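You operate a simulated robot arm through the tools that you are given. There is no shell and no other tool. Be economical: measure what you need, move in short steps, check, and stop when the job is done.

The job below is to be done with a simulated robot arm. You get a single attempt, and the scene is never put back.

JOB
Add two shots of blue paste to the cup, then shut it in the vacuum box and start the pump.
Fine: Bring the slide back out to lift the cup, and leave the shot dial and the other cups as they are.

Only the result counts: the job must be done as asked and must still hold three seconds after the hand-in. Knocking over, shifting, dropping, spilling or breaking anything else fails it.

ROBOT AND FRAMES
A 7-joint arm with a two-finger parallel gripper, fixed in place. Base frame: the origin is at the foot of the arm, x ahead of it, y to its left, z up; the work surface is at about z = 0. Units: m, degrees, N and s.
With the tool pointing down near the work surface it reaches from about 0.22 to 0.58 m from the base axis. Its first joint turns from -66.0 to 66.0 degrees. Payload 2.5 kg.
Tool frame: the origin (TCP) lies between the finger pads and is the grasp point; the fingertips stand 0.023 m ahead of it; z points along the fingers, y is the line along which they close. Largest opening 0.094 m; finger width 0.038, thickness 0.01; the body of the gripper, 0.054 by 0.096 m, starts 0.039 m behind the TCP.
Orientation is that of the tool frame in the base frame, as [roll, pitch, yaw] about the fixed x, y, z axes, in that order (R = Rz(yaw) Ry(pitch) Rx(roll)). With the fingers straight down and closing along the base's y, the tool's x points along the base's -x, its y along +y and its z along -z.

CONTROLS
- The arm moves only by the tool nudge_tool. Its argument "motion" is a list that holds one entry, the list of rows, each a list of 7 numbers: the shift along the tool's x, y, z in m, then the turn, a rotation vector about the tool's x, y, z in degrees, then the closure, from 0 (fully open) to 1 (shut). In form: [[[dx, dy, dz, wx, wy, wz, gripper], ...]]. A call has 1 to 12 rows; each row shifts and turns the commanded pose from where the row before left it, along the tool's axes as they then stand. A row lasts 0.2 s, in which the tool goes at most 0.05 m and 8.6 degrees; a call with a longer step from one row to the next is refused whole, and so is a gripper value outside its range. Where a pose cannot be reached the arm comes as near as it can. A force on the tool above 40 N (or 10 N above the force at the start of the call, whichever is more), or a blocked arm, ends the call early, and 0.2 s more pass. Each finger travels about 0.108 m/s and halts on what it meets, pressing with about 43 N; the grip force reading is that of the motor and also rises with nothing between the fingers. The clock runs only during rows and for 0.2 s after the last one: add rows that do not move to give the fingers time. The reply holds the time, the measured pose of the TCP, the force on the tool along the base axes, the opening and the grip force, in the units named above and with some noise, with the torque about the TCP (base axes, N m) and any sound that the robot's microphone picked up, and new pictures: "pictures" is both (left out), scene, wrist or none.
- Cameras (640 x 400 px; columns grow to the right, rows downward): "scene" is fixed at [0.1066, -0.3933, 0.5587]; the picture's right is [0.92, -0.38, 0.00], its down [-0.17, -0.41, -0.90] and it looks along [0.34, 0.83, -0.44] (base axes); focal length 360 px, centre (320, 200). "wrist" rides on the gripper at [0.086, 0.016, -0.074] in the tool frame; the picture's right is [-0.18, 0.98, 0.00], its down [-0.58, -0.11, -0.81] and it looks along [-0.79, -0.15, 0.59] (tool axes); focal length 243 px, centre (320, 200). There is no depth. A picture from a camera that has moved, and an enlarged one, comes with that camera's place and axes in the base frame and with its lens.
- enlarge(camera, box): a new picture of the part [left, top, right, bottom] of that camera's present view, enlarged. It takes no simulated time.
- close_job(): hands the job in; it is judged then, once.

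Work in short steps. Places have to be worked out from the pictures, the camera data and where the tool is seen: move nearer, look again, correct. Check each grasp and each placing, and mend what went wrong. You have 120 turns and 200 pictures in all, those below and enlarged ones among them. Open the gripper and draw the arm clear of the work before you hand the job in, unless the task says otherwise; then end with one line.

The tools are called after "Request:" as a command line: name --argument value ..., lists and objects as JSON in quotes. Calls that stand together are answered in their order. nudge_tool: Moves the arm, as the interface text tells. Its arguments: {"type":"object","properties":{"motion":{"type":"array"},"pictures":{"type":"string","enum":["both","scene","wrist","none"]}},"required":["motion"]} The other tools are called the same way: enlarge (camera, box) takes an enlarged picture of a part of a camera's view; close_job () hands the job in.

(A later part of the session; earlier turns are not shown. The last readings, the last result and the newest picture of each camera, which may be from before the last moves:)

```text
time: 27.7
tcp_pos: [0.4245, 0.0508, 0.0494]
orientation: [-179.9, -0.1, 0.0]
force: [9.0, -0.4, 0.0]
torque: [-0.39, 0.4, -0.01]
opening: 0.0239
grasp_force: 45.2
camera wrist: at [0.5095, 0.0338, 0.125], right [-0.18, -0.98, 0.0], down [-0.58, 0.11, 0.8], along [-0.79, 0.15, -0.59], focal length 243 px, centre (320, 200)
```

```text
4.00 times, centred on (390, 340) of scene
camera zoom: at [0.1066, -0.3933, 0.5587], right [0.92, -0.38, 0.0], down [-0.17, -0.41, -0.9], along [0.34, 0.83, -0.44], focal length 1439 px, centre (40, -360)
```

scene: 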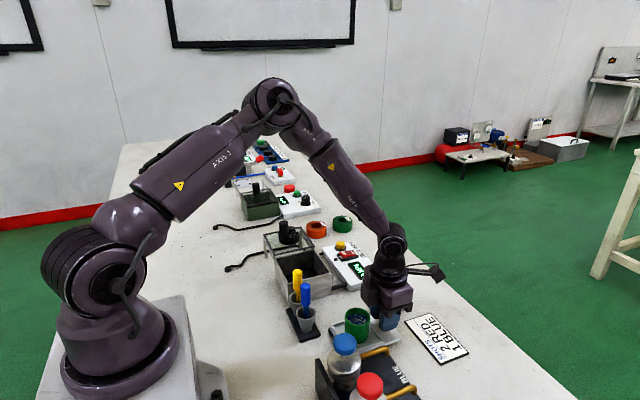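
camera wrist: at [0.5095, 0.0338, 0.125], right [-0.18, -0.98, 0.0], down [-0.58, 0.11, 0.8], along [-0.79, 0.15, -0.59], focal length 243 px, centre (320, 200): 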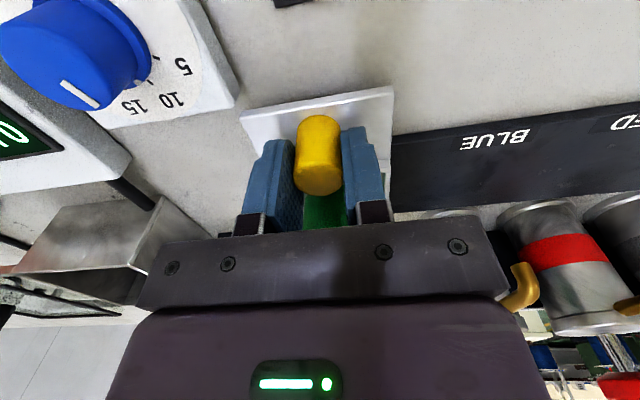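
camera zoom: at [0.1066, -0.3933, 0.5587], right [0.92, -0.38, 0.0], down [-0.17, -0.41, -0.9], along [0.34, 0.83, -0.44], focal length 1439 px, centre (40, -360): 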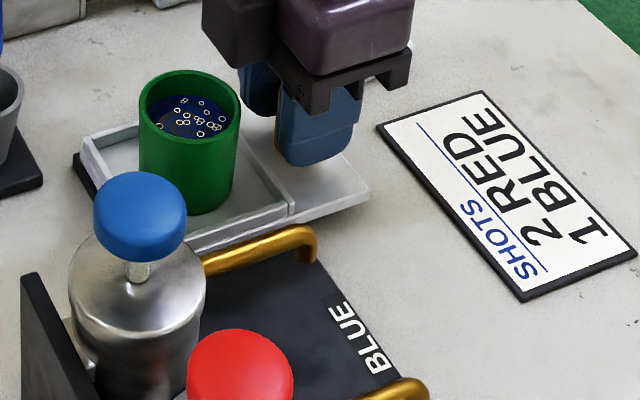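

The slide is back out with the cup intact and visibly fuller. I release the knob and rise clear.

Request:
nudge_tool --motion '[[[0, 0, 0, 0, 0, 0, 0.7], [0, 0, 0, 0, 0, 0, 0.6], [0, 0, 0, 0, 0, 0, 0.5], [0, 0, -0.03, 0, 0, 0, 0.5], [0, 0, -0.045, 0, 0, 0, 0.5], [0, 0, -0.045, 0, 0, 0, 0.5], [0, 0, -0.04, 0, 0, 0, 0.5]]]' --pictures "wrist"

Request:
enlarge --camera "wrist" --box '[0, 40, 240, 190]'

```text
time: 29.3
tcp_pos: [0.4238, 0.0498, 0.2081]
orientation: [-179.8, 0.1, -0.1]
force: [0.0, 0.0, -0.1]
torque: [-0.01, -0.04, 0.0]
opening: 0.0469
grasp_force: 0.1
camera wrist: at [0.5094, 0.0332, 0.2829], right [-0.18, -0.98, 0.0], down [-0.58, 0.11, 0.81], along [-0.79, 0.15, -0.59], focal length 243 px, centre (320, 200)
```

wrist: 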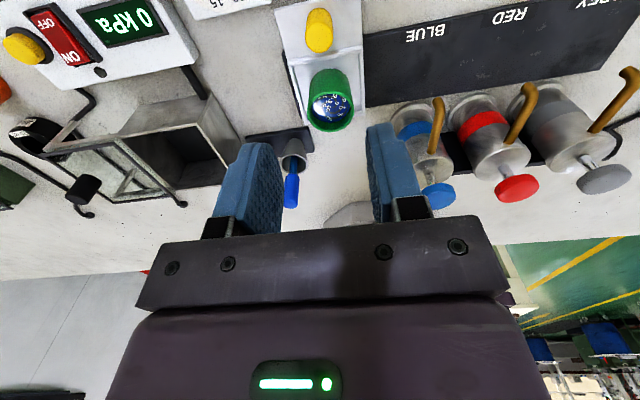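

```text
2.67 times, centred on (120, 115) of wrist
camera zoom: at [0.5094, 0.0332, 0.2829], right [-0.18, -0.98, 0.0], down [-0.58, 0.11, 0.81], along [-0.79, 0.15, -0.59], focal length 647 px, centre (853, 427)
```

zoom: 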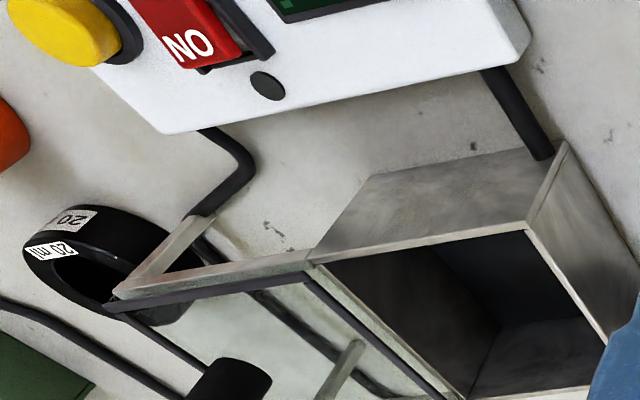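

The lid seems to rest on rails running +y from the box. I rotate back to yaw 90 for the cup grasp.

Request:
nudge_tool --motion '[[[0, 0, 0, 0, 0, -8.5, 0.3], [0, 0, 0, 0, 0, -8.5, 0.3], [0, 0, 0, 0, 0, -8.5, 0.3], [0, 0, 0, 0, 0, -8.5, 0.3], [0, 0, 0, 0, 0, -8.5, 0.3], [0, 0, 0, 0, 0, -8.5, 0.3], [0, 0, 0, 0, 0, -8.5, 0.3], [0, 0, 0, 0, 0, -8.5, 0.3], [0, 0, 0, 0, 0, -8.5, 0.3], [0, 0, 0, 0, 0, -8.5, 0.3], [0, 0, 0, 0, 0, -5, 0.3], [0, 0, 0, 0, 0, 0, 0.3]]]' --pictures "wrist"

```text
time: 31.9
tcp_pos: [0.4249, 0.0486, 0.2096]
orientation: [179.8, -0.1, 90.1]
force: [0.4, 0.1, 0.0]
torque: [0.01, -0.01, -0.02]
opening: 0.0658
grasp_force: 0.0
camera wrist: at [0.4388, 0.1354, 0.2852], right [0.98, -0.18, 0.0], down [-0.11, -0.58, 0.8], along [-0.15, -0.79, -0.59], focal length 243 px, centre (320, 200)
```

wrist: 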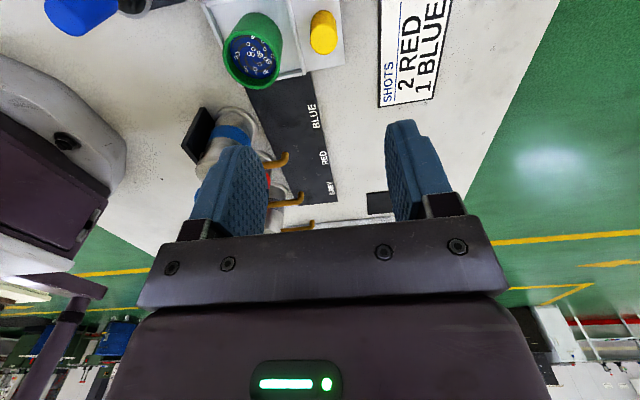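

The cup centre estimates average (.363,.051). I move over it at a safe height to refine.

Request:
nudge_tool --motion '[[[0.001, -0.032, 0.02, 0, 0, 0, 0.2], [0.001, -0.031, 0.03, 0, 0, 0, 0.2], [0, 0, 0.035, 0, 0, 0, 0.2], [0, 0, 0, 0, 0, 0, 0.2]]]' --pictures "both"

Request:
enlarge --camera "scene" --box '[310, 270, 470, 370]'

```text
time: 32.9
tcp_pos: [0.359, 0.0506, 0.1232]
orientation: [179.9, -0.1, 90.0]
force: [-0.9, -0.7, 0.2]
torque: [0.01, -0.02, 0.01]
opening: 0.0754
grasp_force: 0.2
camera wrist: at [0.3748, 0.1373, 0.1991], right [0.98, -0.18, 0.0], down [-0.11, -0.58, 0.8], along [-0.15, -0.79, -0.59], focal length 243 px, centre (320, 200)
```

scene: 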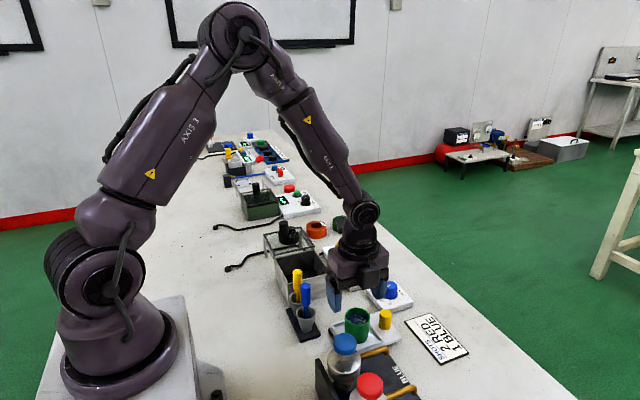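
wrist: 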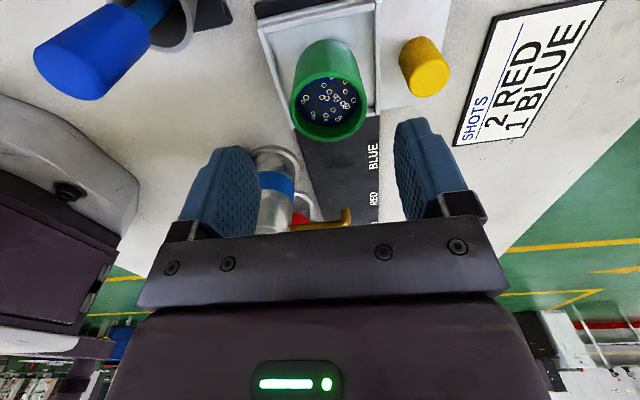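

```text
4.00 times, centred on (390, 320) of scene
camera zoom: at [0.1066, -0.3933, 0.5587], right [0.92, -0.38, 0.0], down [-0.17, -0.41, -0.9], along [0.34, 0.83, -0.44], focal length 1439 px, centre (40, -280)
```

zoom: 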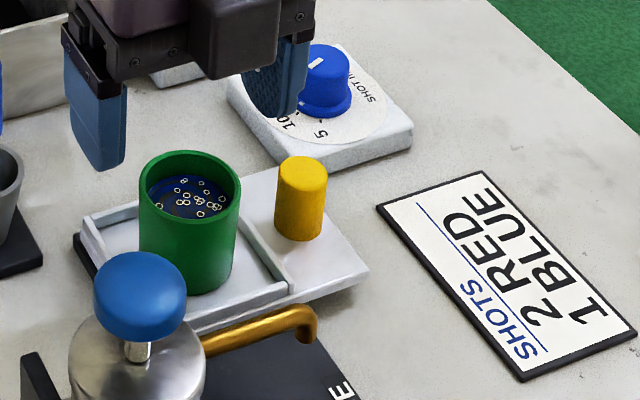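

The cup is about 47 mm wide at roughly (.3635,.052). I narrow the opening to 64 mm to clear the knob, then descend.

Request:
nudge_tool --motion '[[[0.0015, 0.004, 0.0, 0, 0, 0, 0.32], [0, 0, 0.025, 0, 0, 0, 0.32], [0, 0, 0.025, 0, 0, 0, 0.32], [0, 0, 0, 0, 0, 0, 0.32]]]' --pictures "both"

Request:
enlarge --camera "scene" --box '[310, 270, 470, 370]'

```text
time: 33.9
tcp_pos: [0.3648, 0.0527, 0.0729]
orientation: [179.9, -0.2, 90.0]
force: [0.1, -0.4, 0.7]
torque: [0.03, 0.03, 0.01]
opening: 0.064
grasp_force: 0.0
camera wrist: at [0.3805, 0.1386, 0.1493], right [0.98, -0.18, 0.0], down [-0.11, -0.58, 0.8], along [-0.15, -0.79, -0.59], focal length 243 px, centre (320, 200)
```

scene: 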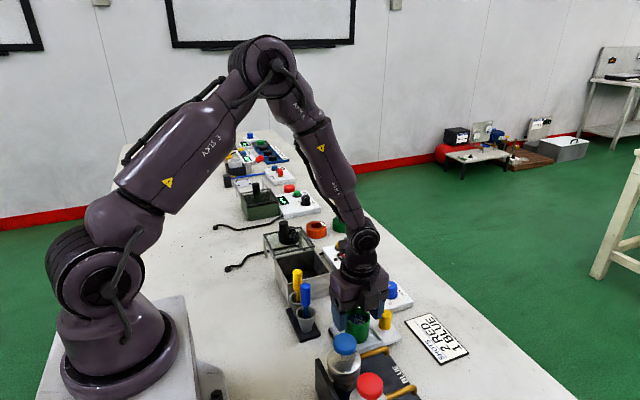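
wrist: 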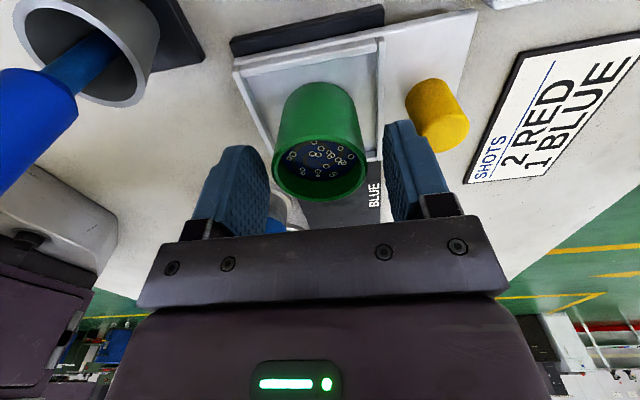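

```text
4.00 times, centred on (390, 320) of scene
camera zoom: at [0.1066, -0.3933, 0.5587], right [0.92, -0.38, 0.0], down [-0.17, -0.41, -0.9], along [0.34, 0.83, -0.44], focal length 1439 px, centre (40, -280)
```

zoom: 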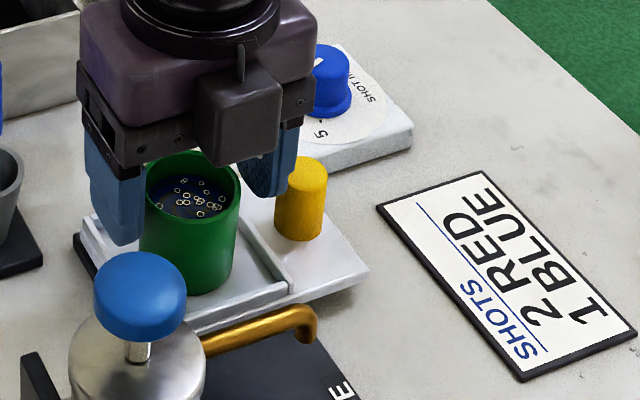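

The cup is centred between the fingers at (.3645,.0535). I descend 23 mm and close gently.

Request:
nudge_tool --motion '[[[0.001, 0, 0.012, 0, 0, 0, 0.32], [0, 0, 0.011, 0, 0, 0, 0.32], [0, 0, 0, 0, 0, 0, 0.4], [0, 0, 0, 0, 0, 0, 0.5], [0, 0, 0, 0, 0, 0, 0.6], [0, 0, 0, 0, 0, 0, 0.6]]]' --pictures "both"

Request:
enlarge --camera "scene" --box '[310, 270, 470, 370]'

```text
time: 35.3
tcp_pos: [0.3655, 0.0528, 0.0509]
orientation: [179.9, -0.2, 90.0]
force: [0.4, 0.4, -1.1]
torque: [-0.01, -0.02, 0.01]
opening: 0.0446
grasp_force: 42.6
camera wrist: at [0.3804, 0.1401, 0.1262], right [0.98, -0.18, 0.0], down [-0.11, -0.58, 0.8], along [-0.15, -0.79, -0.59], focal length 243 px, centre (320, 200)
```

scene: 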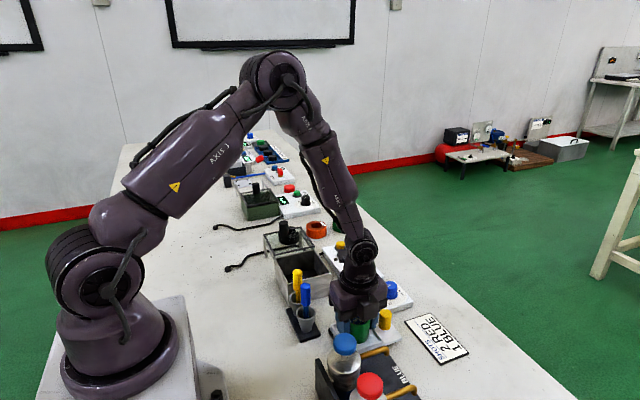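
wrist: 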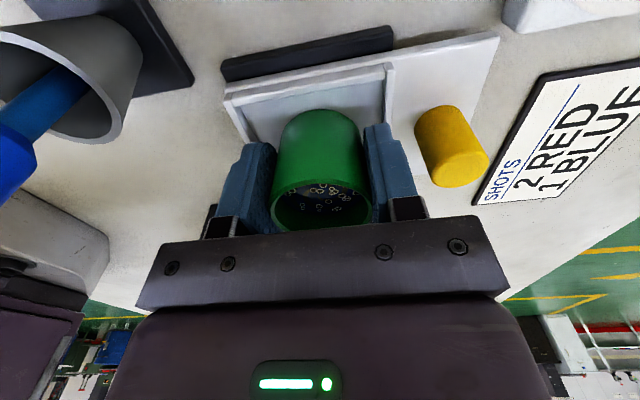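

```text
4.00 times, centred on (390, 320) of scene
camera zoom: at [0.1066, -0.3933, 0.5587], right [0.92, -0.38, 0.0], down [-0.17, -0.41, -0.9], along [0.34, 0.83, -0.44], focal length 1439 px, centre (40, -280)
```

zoom: 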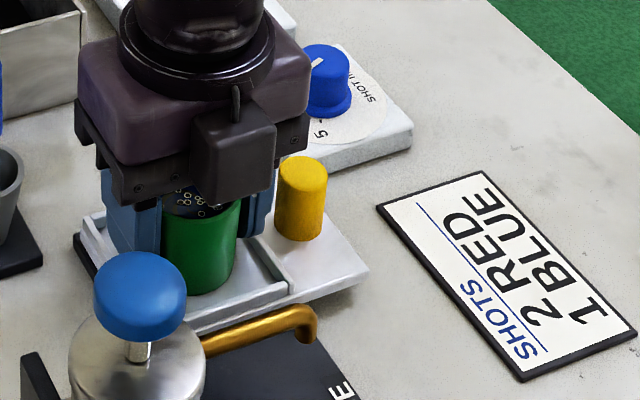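

The cup is gripped at 44.6 mm. I lift gently, keeping it level.

Request:
nudge_tool --motion '[[[0, 0, -0.01, 0, 0, 0, 0.6], [0, 0, -0.02, 0, 0, 0, 0.6], [0, 0, -0.02, 0, 0, 0, 0.6], [0, 0, -0.02, 0, 0, 0, 0.6], [0, 0, -0.02, 0, 0, 0, 0.6], [0, 0, -0.02, 0, 0, 0, 0.6], [0, 0, -0.02, 0, 0, 0, 0.6], [0, 0, -0.01, 0, 0, 0, 0.6]]]' --pictures "both"

Request:
enlarge --camera "scene" --box '[240, 210, 440, 335]'

```text
time: 37.1
tcp_pos: [0.3642, 0.0549, 0.1925]
orientation: [179.8, -0.1, 90.0]
force: [0.1, -0.2, -0.3]
torque: [-0.01, -0.02, 0.01]
opening: 0.0447
grasp_force: 43.2
camera wrist: at [0.38, 0.1409, 0.2675], right [0.98, -0.18, 0.0], down [-0.11, -0.58, 0.8], along [-0.15, -0.79, -0.59], focal length 243 px, centre (320, 200)
```

scene: 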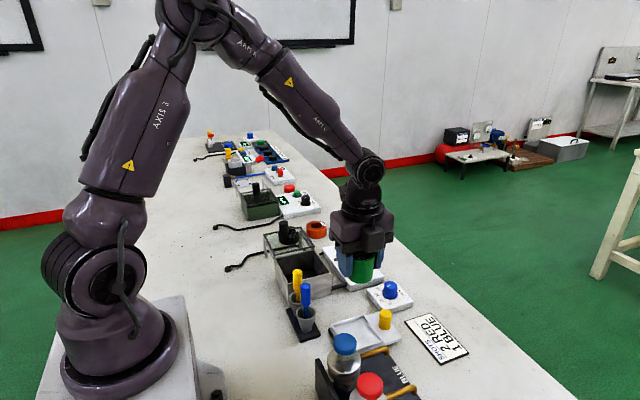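
wrist: 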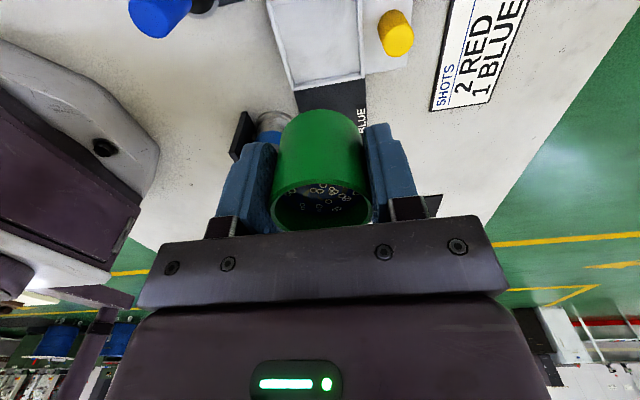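

```text
3.20 times, centred on (340, 272) of scene
camera zoom: at [0.1066, -0.3933, 0.5587], right [0.92, -0.38, 0.0], down [-0.17, -0.41, -0.9], along [0.34, 0.83, -0.44], focal length 1152 px, centre (256, -32)
```

zoom: 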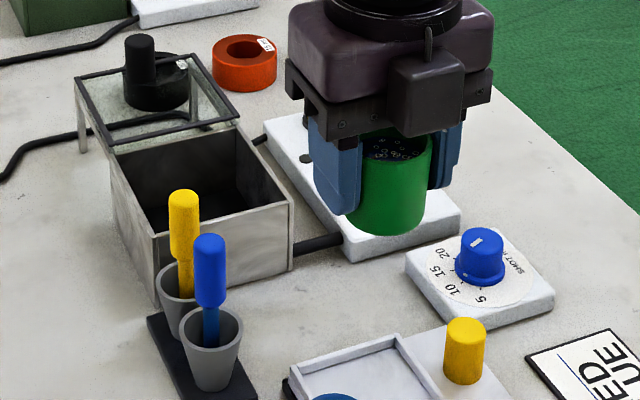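

The cup is held level. At yaw 90 the camera could meet the lid knob over the box, so I turn to yaw 180, putting the camera on the -x side where it is clear.

Request:
nudge_tool --motion '[[[0, 0, -0.01, 0, 0, -7.5, 0.6], [0, 0, -0.01, 0, 0, -7.5, 0.6], [0, 0, -0.01, 0, 0, -7.5, 0.6], [0, 0, 0, 0, 0, -7.5, 0.6], [0, 0, 0, 0, 0, -7.5, 0.6], [0, 0, 0, 0, 0, -7.5, 0.6], [0, 0, 0, 0, 0, -7.5, 0.6], [0, 0, 0, 0, 0, -7.5, 0.6], [0, 0, 0, 0, 0, -7.5, 0.6], [0, 0, 0, 0, 0, -7.5, 0.6], [0, 0, 0, 0, 0, -7.5, 0.6], [0, 0, 0, 0, 0, -7.5, 0.6]]]' --pictures "wrist"

```text
time: 39.7
tcp_pos: [0.363, 0.0546, 0.2207]
orientation: [179.8, 0.1, -180.0]
force: [0.8, -0.5, -0.4]
torque: [-0.04, 0.01, -0.02]
opening: 0.0447
grasp_force: 42.8
camera wrist: at [0.2766, 0.07, 0.2959], right [0.18, 0.98, 0.0], down [0.58, -0.11, 0.81], along [0.79, -0.14, -0.59], focal length 243 px, centre (320, 200)
```

wrist: 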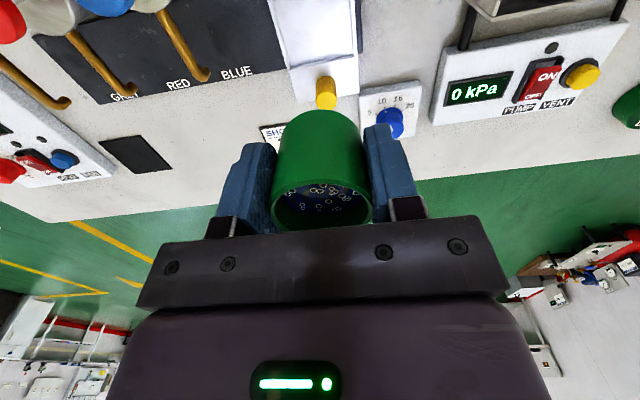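

Yaw 180 is set. I carry the cup at height to above the box centre (.325,.248).

Request:
nudge_tool --motion '[[[0.002, 0.01, 0, 0, 0, 0, 0.6], [0.004, 0.02, 0, 0, 0, 0, 0.6], [0.005, 0.025, 0, 0, 0, 0, 0.6], [0.005, 0.025, 0, 0, 0, 0, 0.6], [0.005, 0.025, 0, 0, 0, 0, 0.6], [0.005, 0.025, 0, 0, 0, 0, 0.6], [0.005, 0.025, 0, 0, 0, 0, 0.6], [0.004, 0.02, 0, 0, 0, 0, 0.6], [0.002, 0.012, 0, 0, 0, 0, 0.6], [0.001, 0.006, 0, 0, 0, 0, 0.6], [0, 0, 0, 0, 0, 0, 0.6]]]' --pictures "both"

Request:
enlarge --camera "scene" --box '[240, 190, 400, 290]'

```text
time: 42.1
tcp_pos: [0.3262, 0.2457, 0.2228]
orientation: [179.8, 0.0, -180.0]
force: [0.2, 0.5, 0.3]
torque: [-0.01, 0.0, 0.01]
opening: 0.0447
grasp_force: 42.7
camera wrist: at [0.2386, 0.2625, 0.297], right [0.18, 0.98, 0.0], down [0.58, -0.11, 0.81], along [0.79, -0.15, -0.59], focal length 243 px, centre (320, 200)
```

scene: 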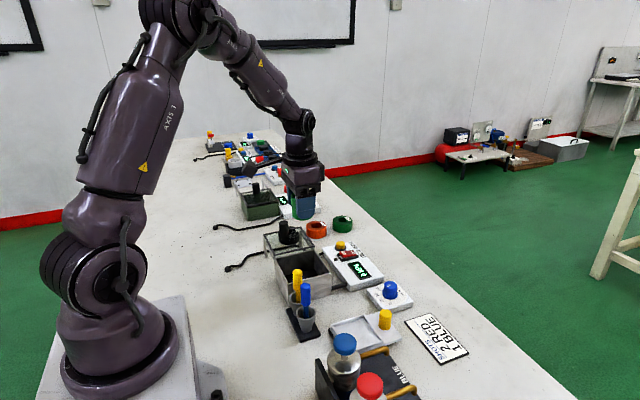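
wrist: 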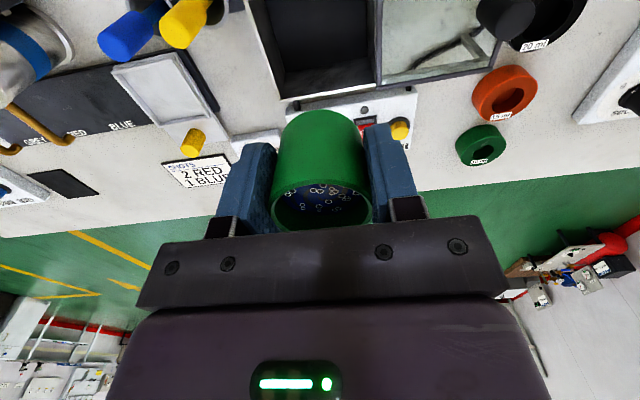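

```text
4.00 times, centred on (320, 240) of scene
camera zoom: at [0.1066, -0.3933, 0.5587], right [0.92, -0.38, 0.0], down [-0.17, -0.41, -0.9], along [0.34, 0.83, -0.44], focal length 1439 px, centre (320, 40)
```

zoom: 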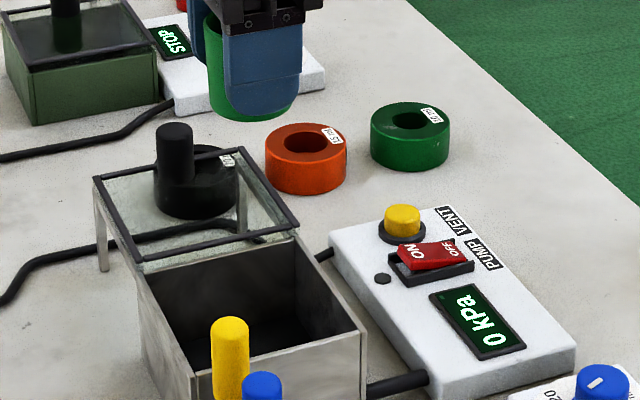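

The box spans x≈.27–.375 and y≈.198–.297. I lower to just above its rim and check alignment.

Request:
nudge_tool --motion '[[[0.002, 0.001, 0.02, 0, 0, 0, 0.6], [0, 0, 0.03, 0, 0, 0, 0.6], [0, 0, 0.03, 0, 0, 0, 0.6], [0, 0, 0.025, 0, 0, 0, 0.6], [0, 0, 0.01, 0, 0, 0, 0.6], [0, 0, 0, 0, 0, 0, 0.6]]]' --pictures "both"

Request:
enlarge --camera "scene" --box '[240, 210, 400, 310]'

```text
time: 43.5
tcp_pos: [0.3251, 0.2478, 0.1061]
orientation: [179.8, 0.1, 180.0]
force: [-0.2, -0.4, -0.2]
torque: [0.01, 0.0, 0.0]
opening: 0.0445
grasp_force: 42.9
camera wrist: at [0.2377, 0.2651, 0.1813], right [0.19, 0.98, 0.0], down [0.58, -0.11, 0.81], along [0.79, -0.15, -0.59], focal length 243 px, centre (320, 200)
```

scene: 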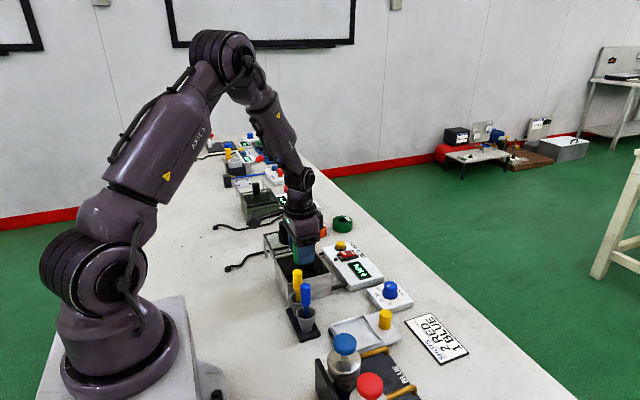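
wrist: 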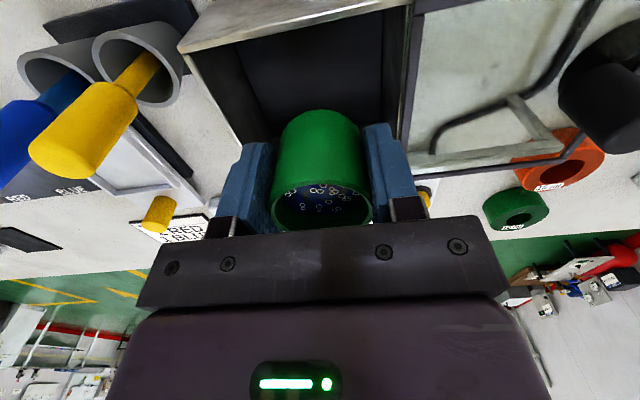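

```text
4.00 times, centred on (320, 260) of scene
camera zoom: at [0.1066, -0.3933, 0.5587], right [0.92, -0.38, 0.0], down [-0.17, -0.41, -0.9], along [0.34, 0.83, -0.44], focal length 1439 px, centre (320, -40)
```

zoom: 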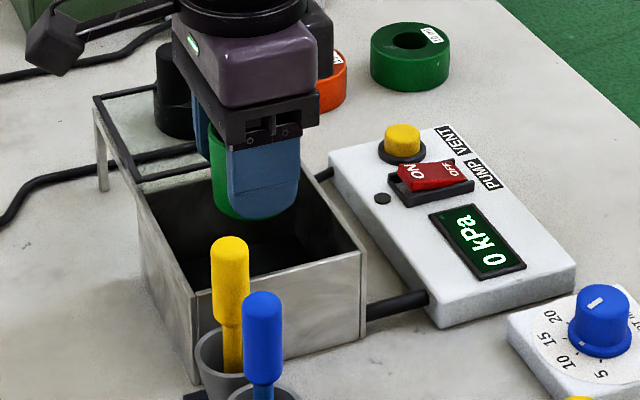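

Alignment is good, with over 1 cm of clearance on each side. I lower into the box.

Request:
nudge_tool --motion '[[[0.001, 0, 0.015, 0, 0, 0, 0.6], [0, 0, 0.015, 0, 0, 0, 0.6], [0, 0, 0.012, 0, 0, 0, 0.6], [0, 0, 0.01, 0, 0, 0, 0.6], [0, 0, 0.004, 0, 0, 0, 0.6]]]' --pictures "none"

```text
time: 44.7
tcp_pos: [0.3244, 0.2472, 0.0521]
orientation: [179.9, 0.1, 180.0]
force: [0.5, 0.0, -0.9]
torque: [-0.01, -0.02, -0.01]
opening: 0.0447
grasp_force: 43.6
```

No contact yet. I continue in 2 mm steps until the cup touches the floor.

Request:
nudge_tool --motion '[[[0, 0, 0.003, 0, 0, 0, 0.6], [0, 0, 0.002, 0, 0, 0, 0.6], [0, 0, 0.002, 0, 0, 0, 0.6], [0, 0, 0.001, 0, 0, 0, 0.6]]]' --pictures "both"

Request:
enlarge --camera "scene" --box '[240, 210, 400, 310]'

```text
time: 45.7
tcp_pos: [0.3254, 0.2488, 0.0435]
orientation: [179.9, 0.1, 180.0]
force: [-0.8, 0.0, -0.5]
torque: [0.03, 0.0, 0.0]
opening: 0.0444
grasp_force: 42.9
camera wrist: at [0.2369, 0.2647, 0.1178], right [0.18, 0.98, 0.0], down [0.58, -0.11, 0.81], along [0.79, -0.15, -0.59], focal length 243 px, centre (320, 200)
```

scene: 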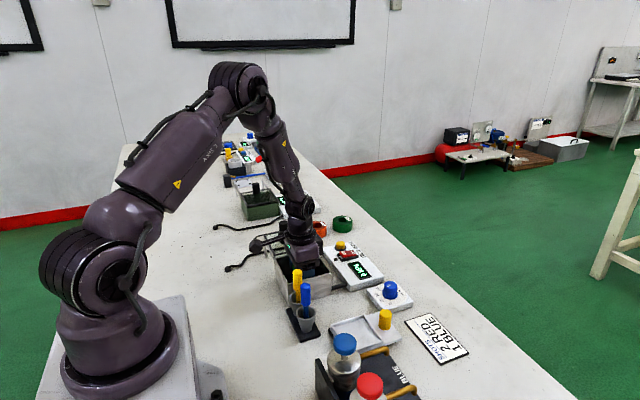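
wrist: 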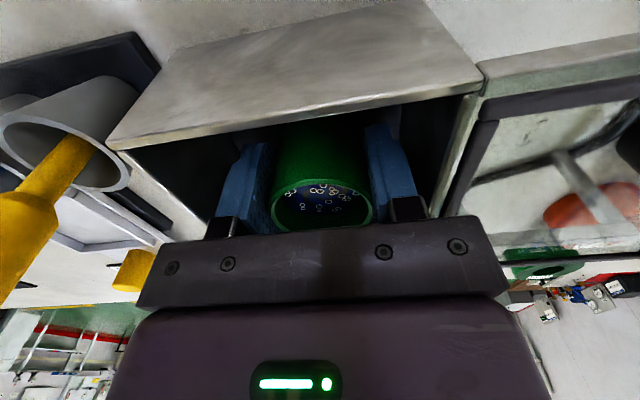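

```text
4.00 times, centred on (320, 260) of scene
camera zoom: at [0.1066, -0.3933, 0.5587], right [0.92, -0.38, 0.0], down [-0.17, -0.41, -0.9], along [0.34, 0.83, -0.44], focal length 1439 px, centre (320, -40)
```

zoom: 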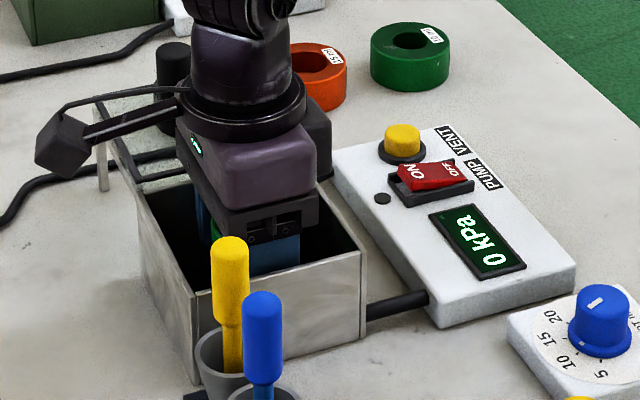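

There is still no contact and the body stays above the rim. I continue down in small steps.

Request:
nudge_tool --motion '[[[0, -0.001, 0.002, 0, 0, 0, 0.6], [0, 0, 0.002, 0, 0, 0, 0.6], [0, 0, 0.001, 0, 0, 0, 0.6]]]' --pictures "none"

```text
time: 46.5
tcp_pos: [0.3251, 0.2471, 0.0382]
orientation: [179.7, 0.1, 180.0]
force: [-8.9, -4.8, 32.9]
torque: [-0.15, 0.33, 0.01]
opening: 0.0447
grasp_force: 43.2
```

The cup touched the floor at TCP z≈.038. I ease up 1 mm and open slightly to release.

Request:
nudge_tool --motion '[[[0, 0, -0.001, 0, 0, 0, 0.55], [0, 0, 0, 0, 0, 0, 0.48], [0, 0, 0, 0, 0, 0, 0.4], [0, 0, 0, 0, 0, 0, 0.36], [0, 0, -0.01, 0, 0, 0, 0.36], [0, 0, -0.02, 0, 0, 0, 0.36], [0, 0, -0.03, 0, 0, 0, 0.36], [0, 0, -0.04, 0, 0, 0, 0.36], [0, 0, -0.04, 0, 0, 0, 0.36]]]' --pictures "both"

Request:
enlarge --camera "scene" --box '[240, 210, 400, 310]'

Request:
enlarge --camera "wrist" --box '[200, 0, 520, 200]'

```text
time: 48.5
tcp_pos: [0.3246, 0.2448, 0.1795]
orientation: [179.8, 0.0, 179.9]
force: [-0.1, 0.3, 0.4]
torque: [0.0, 0.01, -0.02]
opening: 0.0603
grasp_force: 0.1
camera wrist: at [0.2379, 0.262, 0.2529], right [0.19, 0.98, 0.0], down [0.58, -0.11, 0.81], along [0.79, -0.15, -0.59], focal length 243 px, centre (320, 200)
```

scene: 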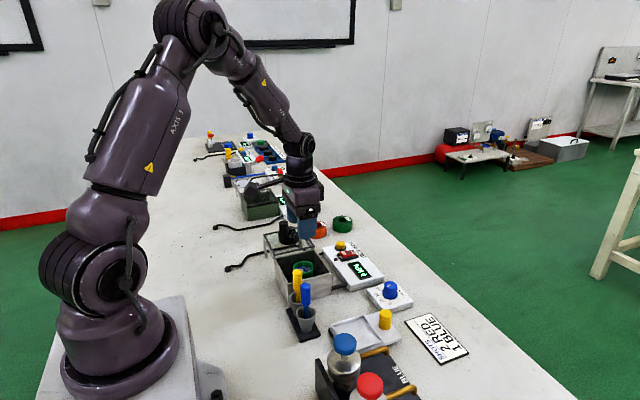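
wrist: 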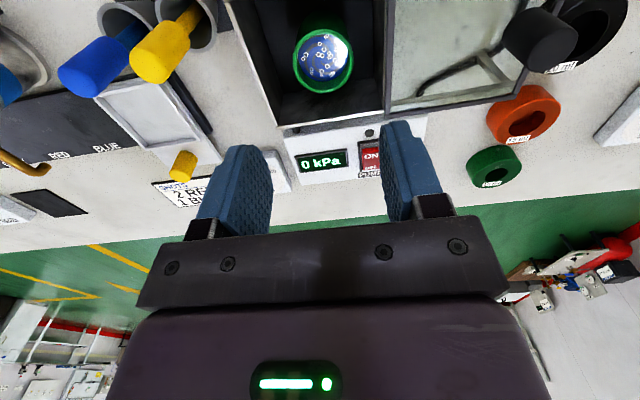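

```text
4.00 times, centred on (320, 260) of scene
camera zoom: at [0.1066, -0.3933, 0.5587], right [0.92, -0.38, 0.0], down [-0.17, -0.41, -0.9], along [0.34, 0.83, -0.44], focal length 1439 px, centre (320, -40)
```

zoom: 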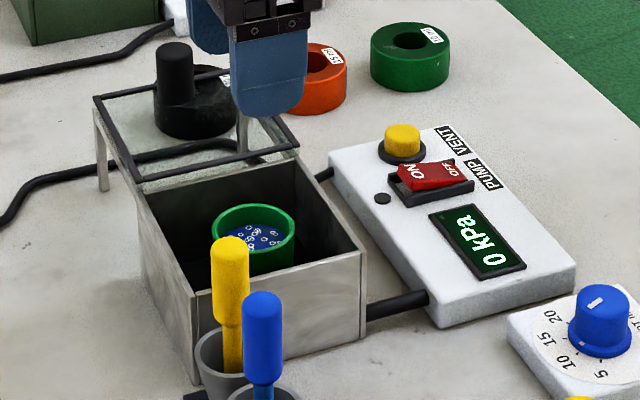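

```text
2.00 times, centred on (360, 100) of wrist
camera zoom: at [0.2379, 0.262, 0.2529], right [0.19, 0.98, 0.0], down [0.58, -0.11, 0.81], along [0.79, -0.15, -0.59], focal length 485 px, centre (240, 400)
```

zoom: 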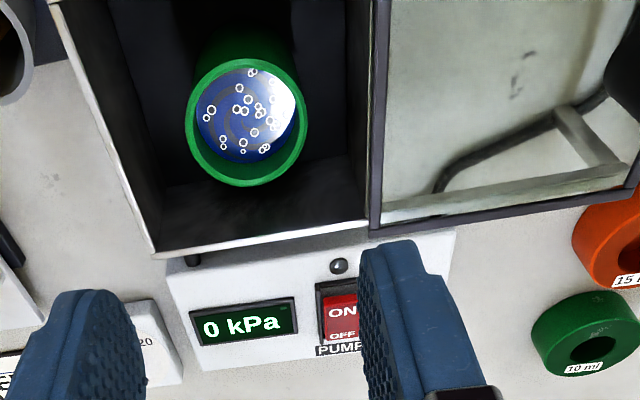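

The cup stands in the box, centred. Now I move above the lid to inspect its knob and rails.

Request:
nudge_tool --motion '[[[0.01, 0.03, -0.015, 0, 0, 0, 0.5], [0.01, 0.04, -0.015, 0, 0, 0, 0.5], [0.01, 0.04, -0.01, 0, 0, 0, 0.5], [0, 0, 0, 0, 0, 0, 0.5]]]' --pictures "both"

Request:
enlarge --camera "scene" --box '[240, 205, 340, 265]'

Request:
enlarge --camera "wrist" --box '[160, 0, 480, 150]'

```text
time: 49.5
tcp_pos: [0.2942, 0.3555, 0.2204]
orientation: [179.7, 0.1, 180.0]
force: [0.1, 0.1, 0.6]
torque: [0.02, 0.02, 0.0]
opening: 0.0471
grasp_force: 0.0
camera wrist: at [0.2067, 0.373, 0.2949], right [0.18, 0.98, 0.0], down [0.58, -0.11, 0.81], along [0.79, -0.15, -0.59], focal length 243 px, centre (320, 200)
```

scene: 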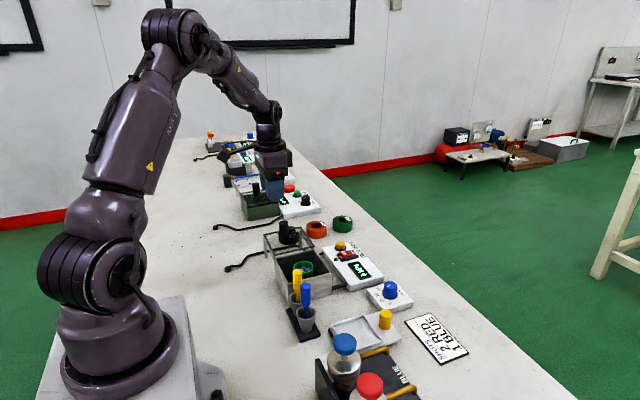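
wrist: 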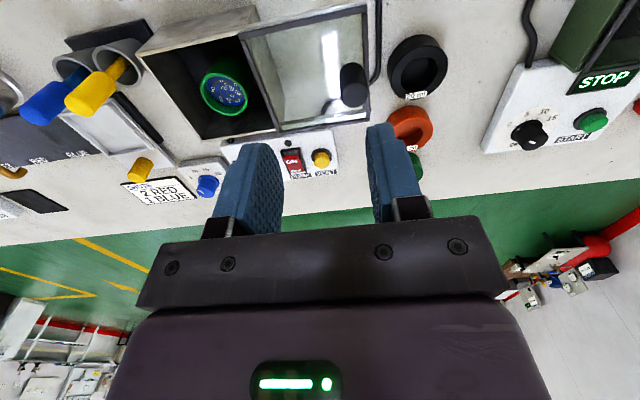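

```text
6.40 times, centred on (290, 235) of scene
camera zoom: at [0.1066, -0.3933, 0.5587], right [0.92, -0.38, 0.0], down [-0.17, -0.41, -0.9], along [0.34, 0.83, -0.44], focal length 2303 px, centre (512, -24)
```

zoom: 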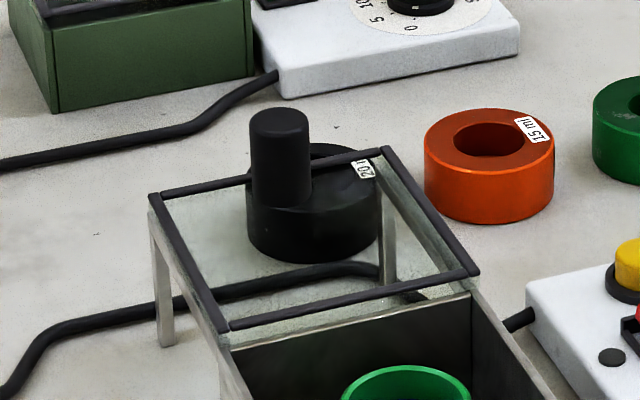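

```text
2.00 times, centred on (320, 75) of wrist
camera zoom: at [0.2067, 0.373, 0.2949], right [0.18, 0.98, 0.0], down [0.58, -0.11, 0.81], along [0.79, -0.15, -0.59], focal length 485 px, centre (320, 450)
```

zoom: 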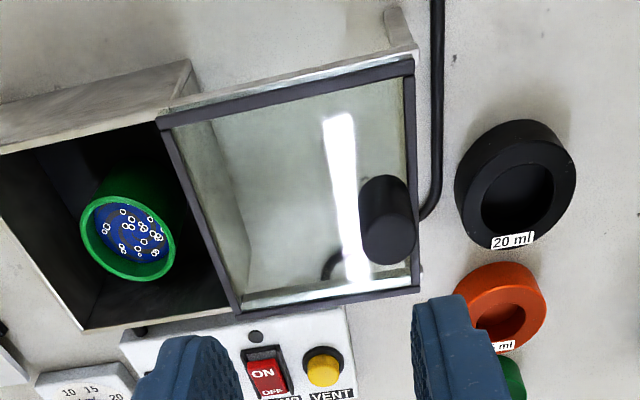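

The lid slides on rails, covering y≈.298–.400, with its knob at (.324,.380) and top near z .102. I position above the knob.

Request:
nudge_tool --motion '[[[-0.015, 0.012, 0.02, 0, 0, 0, 0.5], [-0.0145, 0.0125, 0.025, 0, 0, 0, 0.5], [0, 0, 0.03, 0, 0, 0, 0.5], [0, 0, 0, 0, 0, 0, 0.5]]]' --pictures "both"

Request:
enlarge --camera "scene" --box '[240, 205, 340, 265]'

```text
time: 50.5
tcp_pos: [0.3261, 0.3799, 0.1423]
orientation: [179.8, 0.1, 180.0]
force: [0.0, 0.2, 0.3]
torque: [0.02, -0.01, 0.03]
opening: 0.0469
grasp_force: 0.0
camera wrist: at [0.2378, 0.396, 0.2177], right [0.18, 0.98, 0.0], down [0.58, -0.11, 0.81], along [0.79, -0.15, -0.59], focal length 243 px, centre (320, 200)
```

scene: 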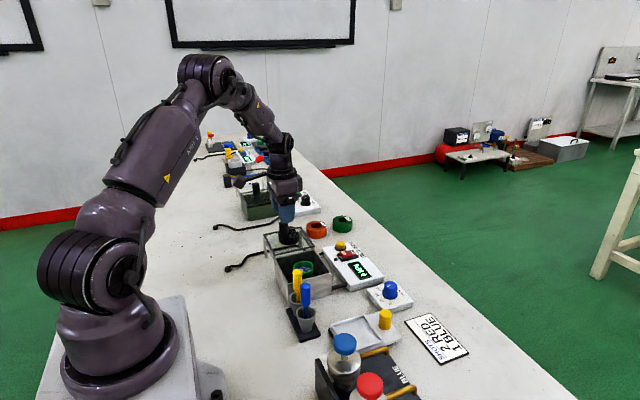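
wrist: 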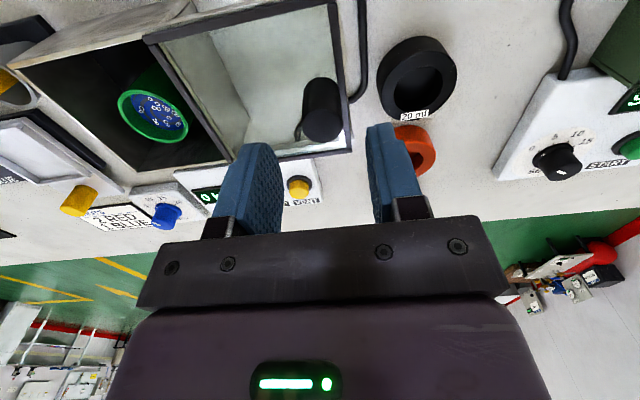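

```text
6.40 times, centred on (290, 235) of scene
camera zoom: at [0.1066, -0.3933, 0.5587], right [0.92, -0.38, 0.0], down [-0.17, -0.41, -0.9], along [0.34, 0.83, -0.44], focal length 2303 px, centre (512, -24)
```

zoom: 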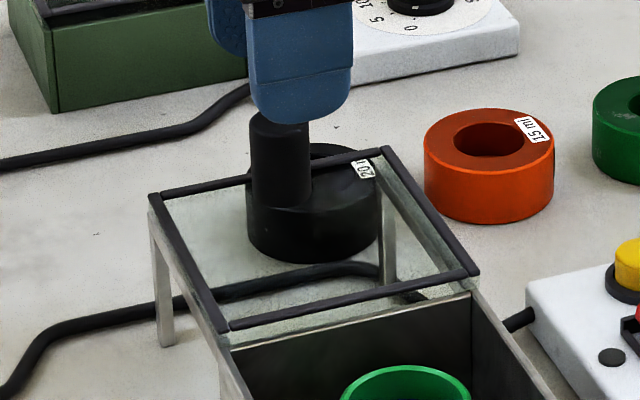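

The knob is centred between the fingers. I descend over it and grip.

Request:
nudge_tool --motion '[[[0.003, 0.001, 0.022, 0, 0, 0, 0.5], [0, 0, 0.021, 0, 0, 0, 0.5], [0, 0, 0, 0, 0, 0, 0.5], [0, 0, 0, 0, 0, 0, 0.65], [0, 0, 0, 0, 0, 0, 0.8], [0, 0, 0, 0, 0, 0, 0.8]]]' --pictures "both"

Request:
enlarge --camera "scene" --box '[240, 205, 340, 265]'

```text
time: 51.9
tcp_pos: [0.3213, 0.3818, 0.1003]
orientation: [179.9, 0.0, -179.9]
force: [0.9, -0.8, -1.2]
torque: [-0.7, -0.04, 0.01]
opening: 0.0238
grasp_force: 45.0
camera wrist: at [0.2337, 0.3975, 0.1749], right [0.18, 0.98, 0.0], down [0.58, -0.11, 0.81], along [0.79, -0.15, -0.59], focal length 243 px, centre (320, 200)
```

scene: 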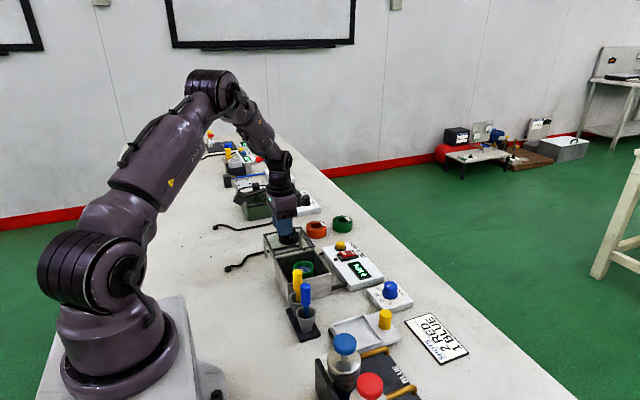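
wrist: 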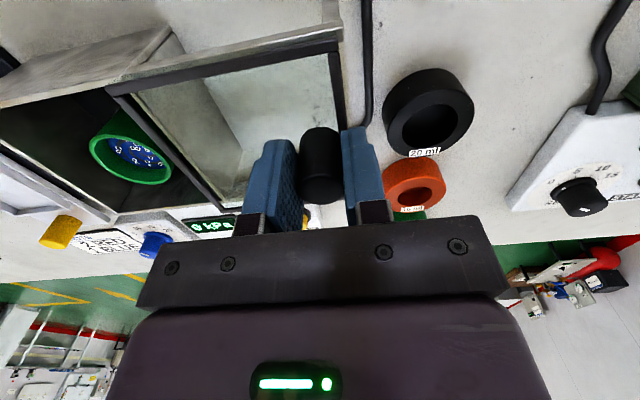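

```text
6.40 times, centred on (290, 235) of scene
camera zoom: at [0.1066, -0.3933, 0.5587], right [0.92, -0.38, 0.0], down [-0.17, -0.41, -0.9], along [0.34, 0.83, -0.44], focal length 2303 px, centre (512, -24)
```

zoom: 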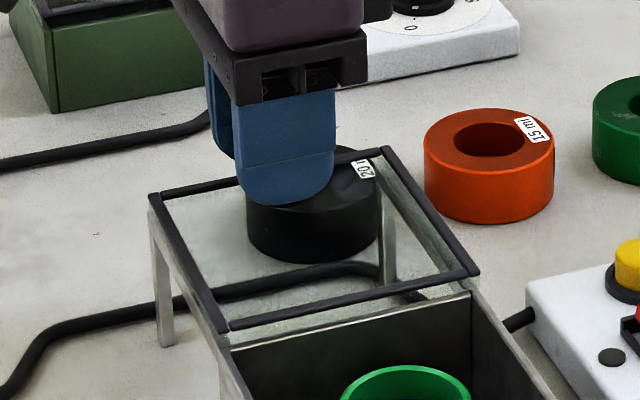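

The knob is gripped. I slide the lid slowly toward -y for the first part and check.

Request:
nudge_tool --motion '[[[0, -0.006, 0, 0, 0, 0, 0.8], [0, -0.008, 0, 0, 0, 0, 0.8], [0, -0.01, 0, 0, 0, 0, 0.8], [0, -0.01, 0, 0, 0, 0, 0.8]]]' --pictures "scene"

Request:
enlarge --camera "scene" --box '[240, 210, 360, 285]'

```text
time: 52.9
tcp_pos: [0.3217, 0.3484, 0.1007]
orientation: [179.8, 0.1, 179.8]
force: [4.5, 0.1, -10.1]
torque: [-0.85, 0.02, -0.03]
opening: 0.0237
grasp_force: 45.4
```

scene: 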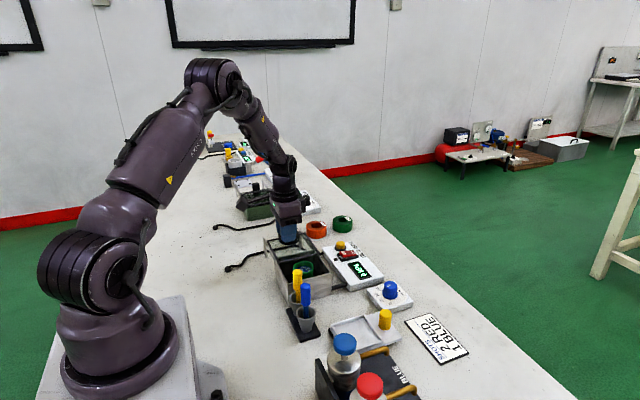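

```text
5.33 times, centred on (300, 248) of scene
camera zoom: at [0.1067, -0.3932, 0.5587], right [0.92, -0.38, 0.0], down [-0.17, -0.41, -0.9], along [0.34, 0.83, -0.44], focal length 1919 px, centre (427, -53)
```

zoom: 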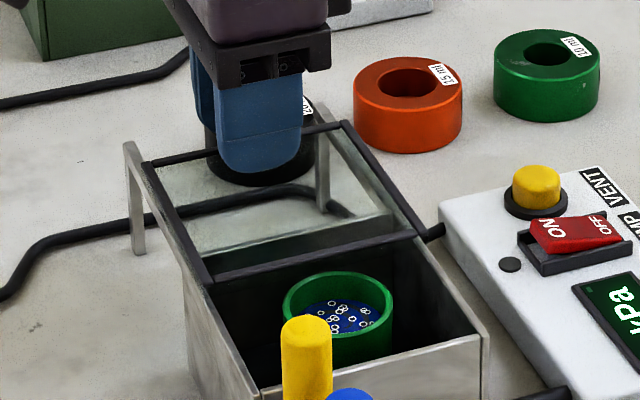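

The lid slides freely between the rails. I continue.

Request:
nudge_tool --motion '[[[0, -0.01, 0, 0, 0, 0, 0.8], [0, -0.01, 0, 0, 0, 0, 0.8], [0, -0.01, 0, 0, 0, 0, 0.8], [0, -0.01, 0, 0, 0, 0, 0.8], [0, -0.01, 0, 0, 0, 0, 0.8]]]' --pictures "scene"

Request:
enlarge --camera "scene" --box '[240, 210, 360, 285]'

```text
time: 54.1
tcp_pos: [0.3207, 0.2997, 0.0994]
orientation: [179.9, 0.1, -180.0]
force: [13.6, 0.3, -27.2]
torque: [-0.73, -0.27, 0.01]
opening: 0.0235
grasp_force: 44.9
```

scene: 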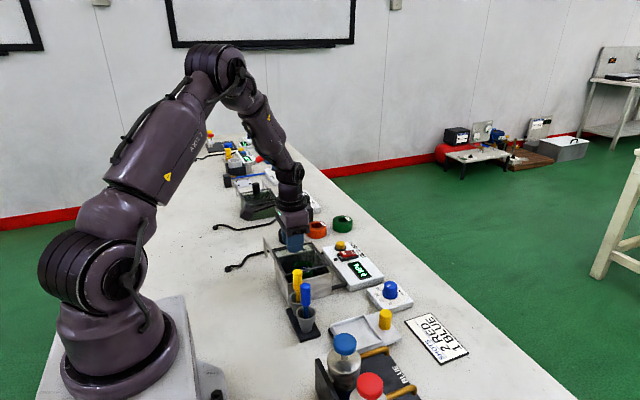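

```text
5.33 times, centred on (300, 248) of scene
camera zoom: at [0.1067, -0.3932, 0.5587], right [0.92, -0.38, 0.0], down [-0.17, -0.41, -0.9], along [0.34, 0.83, -0.44], focal length 1919 px, centre (427, -53)
```

zoom: 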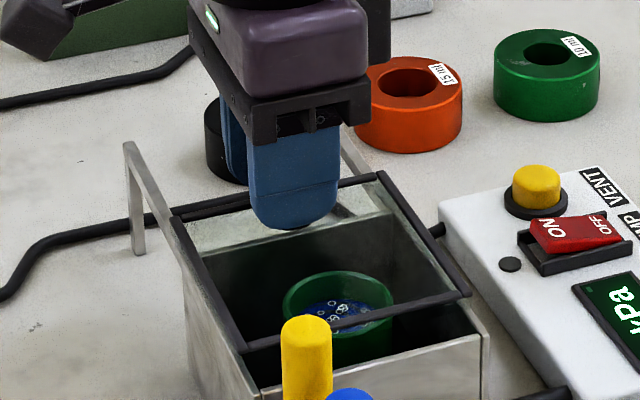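

The lid is about 20 mm from closed, but drift has built up some strain. I relieve it slightly while finishing the slide in small steps.

Request:
nudge_tool --motion '[[[-0.001, -0.004, 0.001, 0, 0, 0, 0.8], [0, -0.005, 0.0005, 0, 0, 0, 0.8], [0, -0.004, 0, 0, 0, 0, 0.8]]]' --pictures "scene"

Request:
enlarge --camera "scene" --box '[240, 210, 360, 285]'

```text
time: 54.9
tcp_pos: [0.3214, 0.285, 0.1007]
orientation: [179.9, 0.0, -180.0]
force: [1.1, 1.4, -5.3]
torque: [-0.83, 0.03, 0.29]
opening: 0.0238
grasp_force: 45.3
```

scene: 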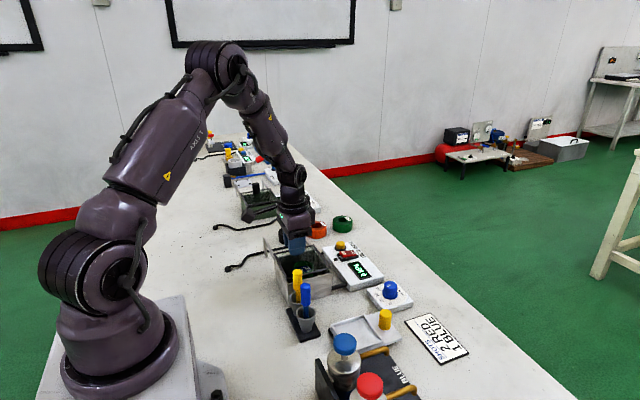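

```text
5.33 times, centred on (300, 248) of scene
camera zoom: at [0.1067, -0.3932, 0.5587], right [0.92, -0.38, 0.0], down [-0.17, -0.41, -0.9], along [0.34, 0.83, -0.44], focal length 1919 px, centre (427, -53)
```

zoom: 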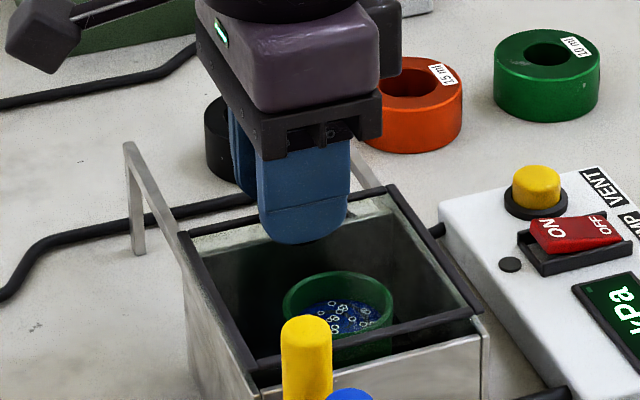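

About 6 mm remain. I push on in small steps until it meets the stop.

Request:
nudge_tool --motion '[[[0, -0.003, 0, 0, 0, 0, 0.8], [0, -0.002, 0, 0, 0, 0, 0.8], [0, -0.002, 0, 0, 0, 0, 0.8]]]' --pictures "scene"

Request:
enlarge --camera "scene" --box '[240, 210, 360, 285]'

```text
time: 55.7
tcp_pos: [0.3214, 0.2805, 0.0991]
orientation: [179.6, 0.1, -179.9]
force: [-4.4, 12.7, 10.1]
torque: [-0.71, 1.22, -0.17]
opening: 0.0236
grasp_force: 45.3
```

scene: 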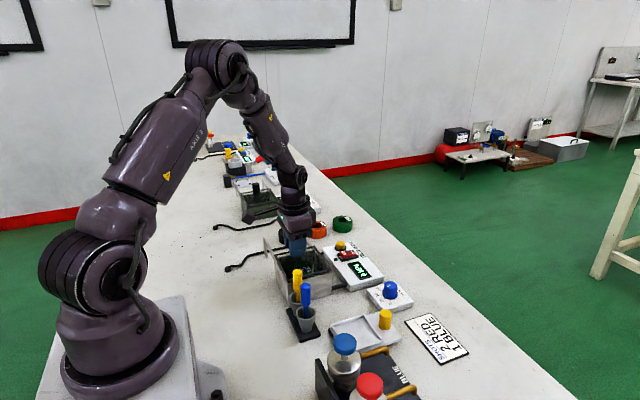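

```text
5.33 times, centred on (300, 248) of scene
camera zoom: at [0.1066, -0.3933, 0.5587], right [0.92, -0.38, 0.0], down [-0.17, -0.41, -0.9], along [0.34, 0.83, -0.44], focal length 1919 px, centre (427, -53)
```

zoom: 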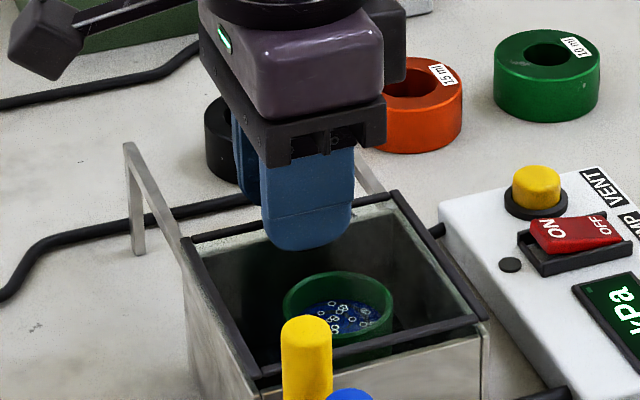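

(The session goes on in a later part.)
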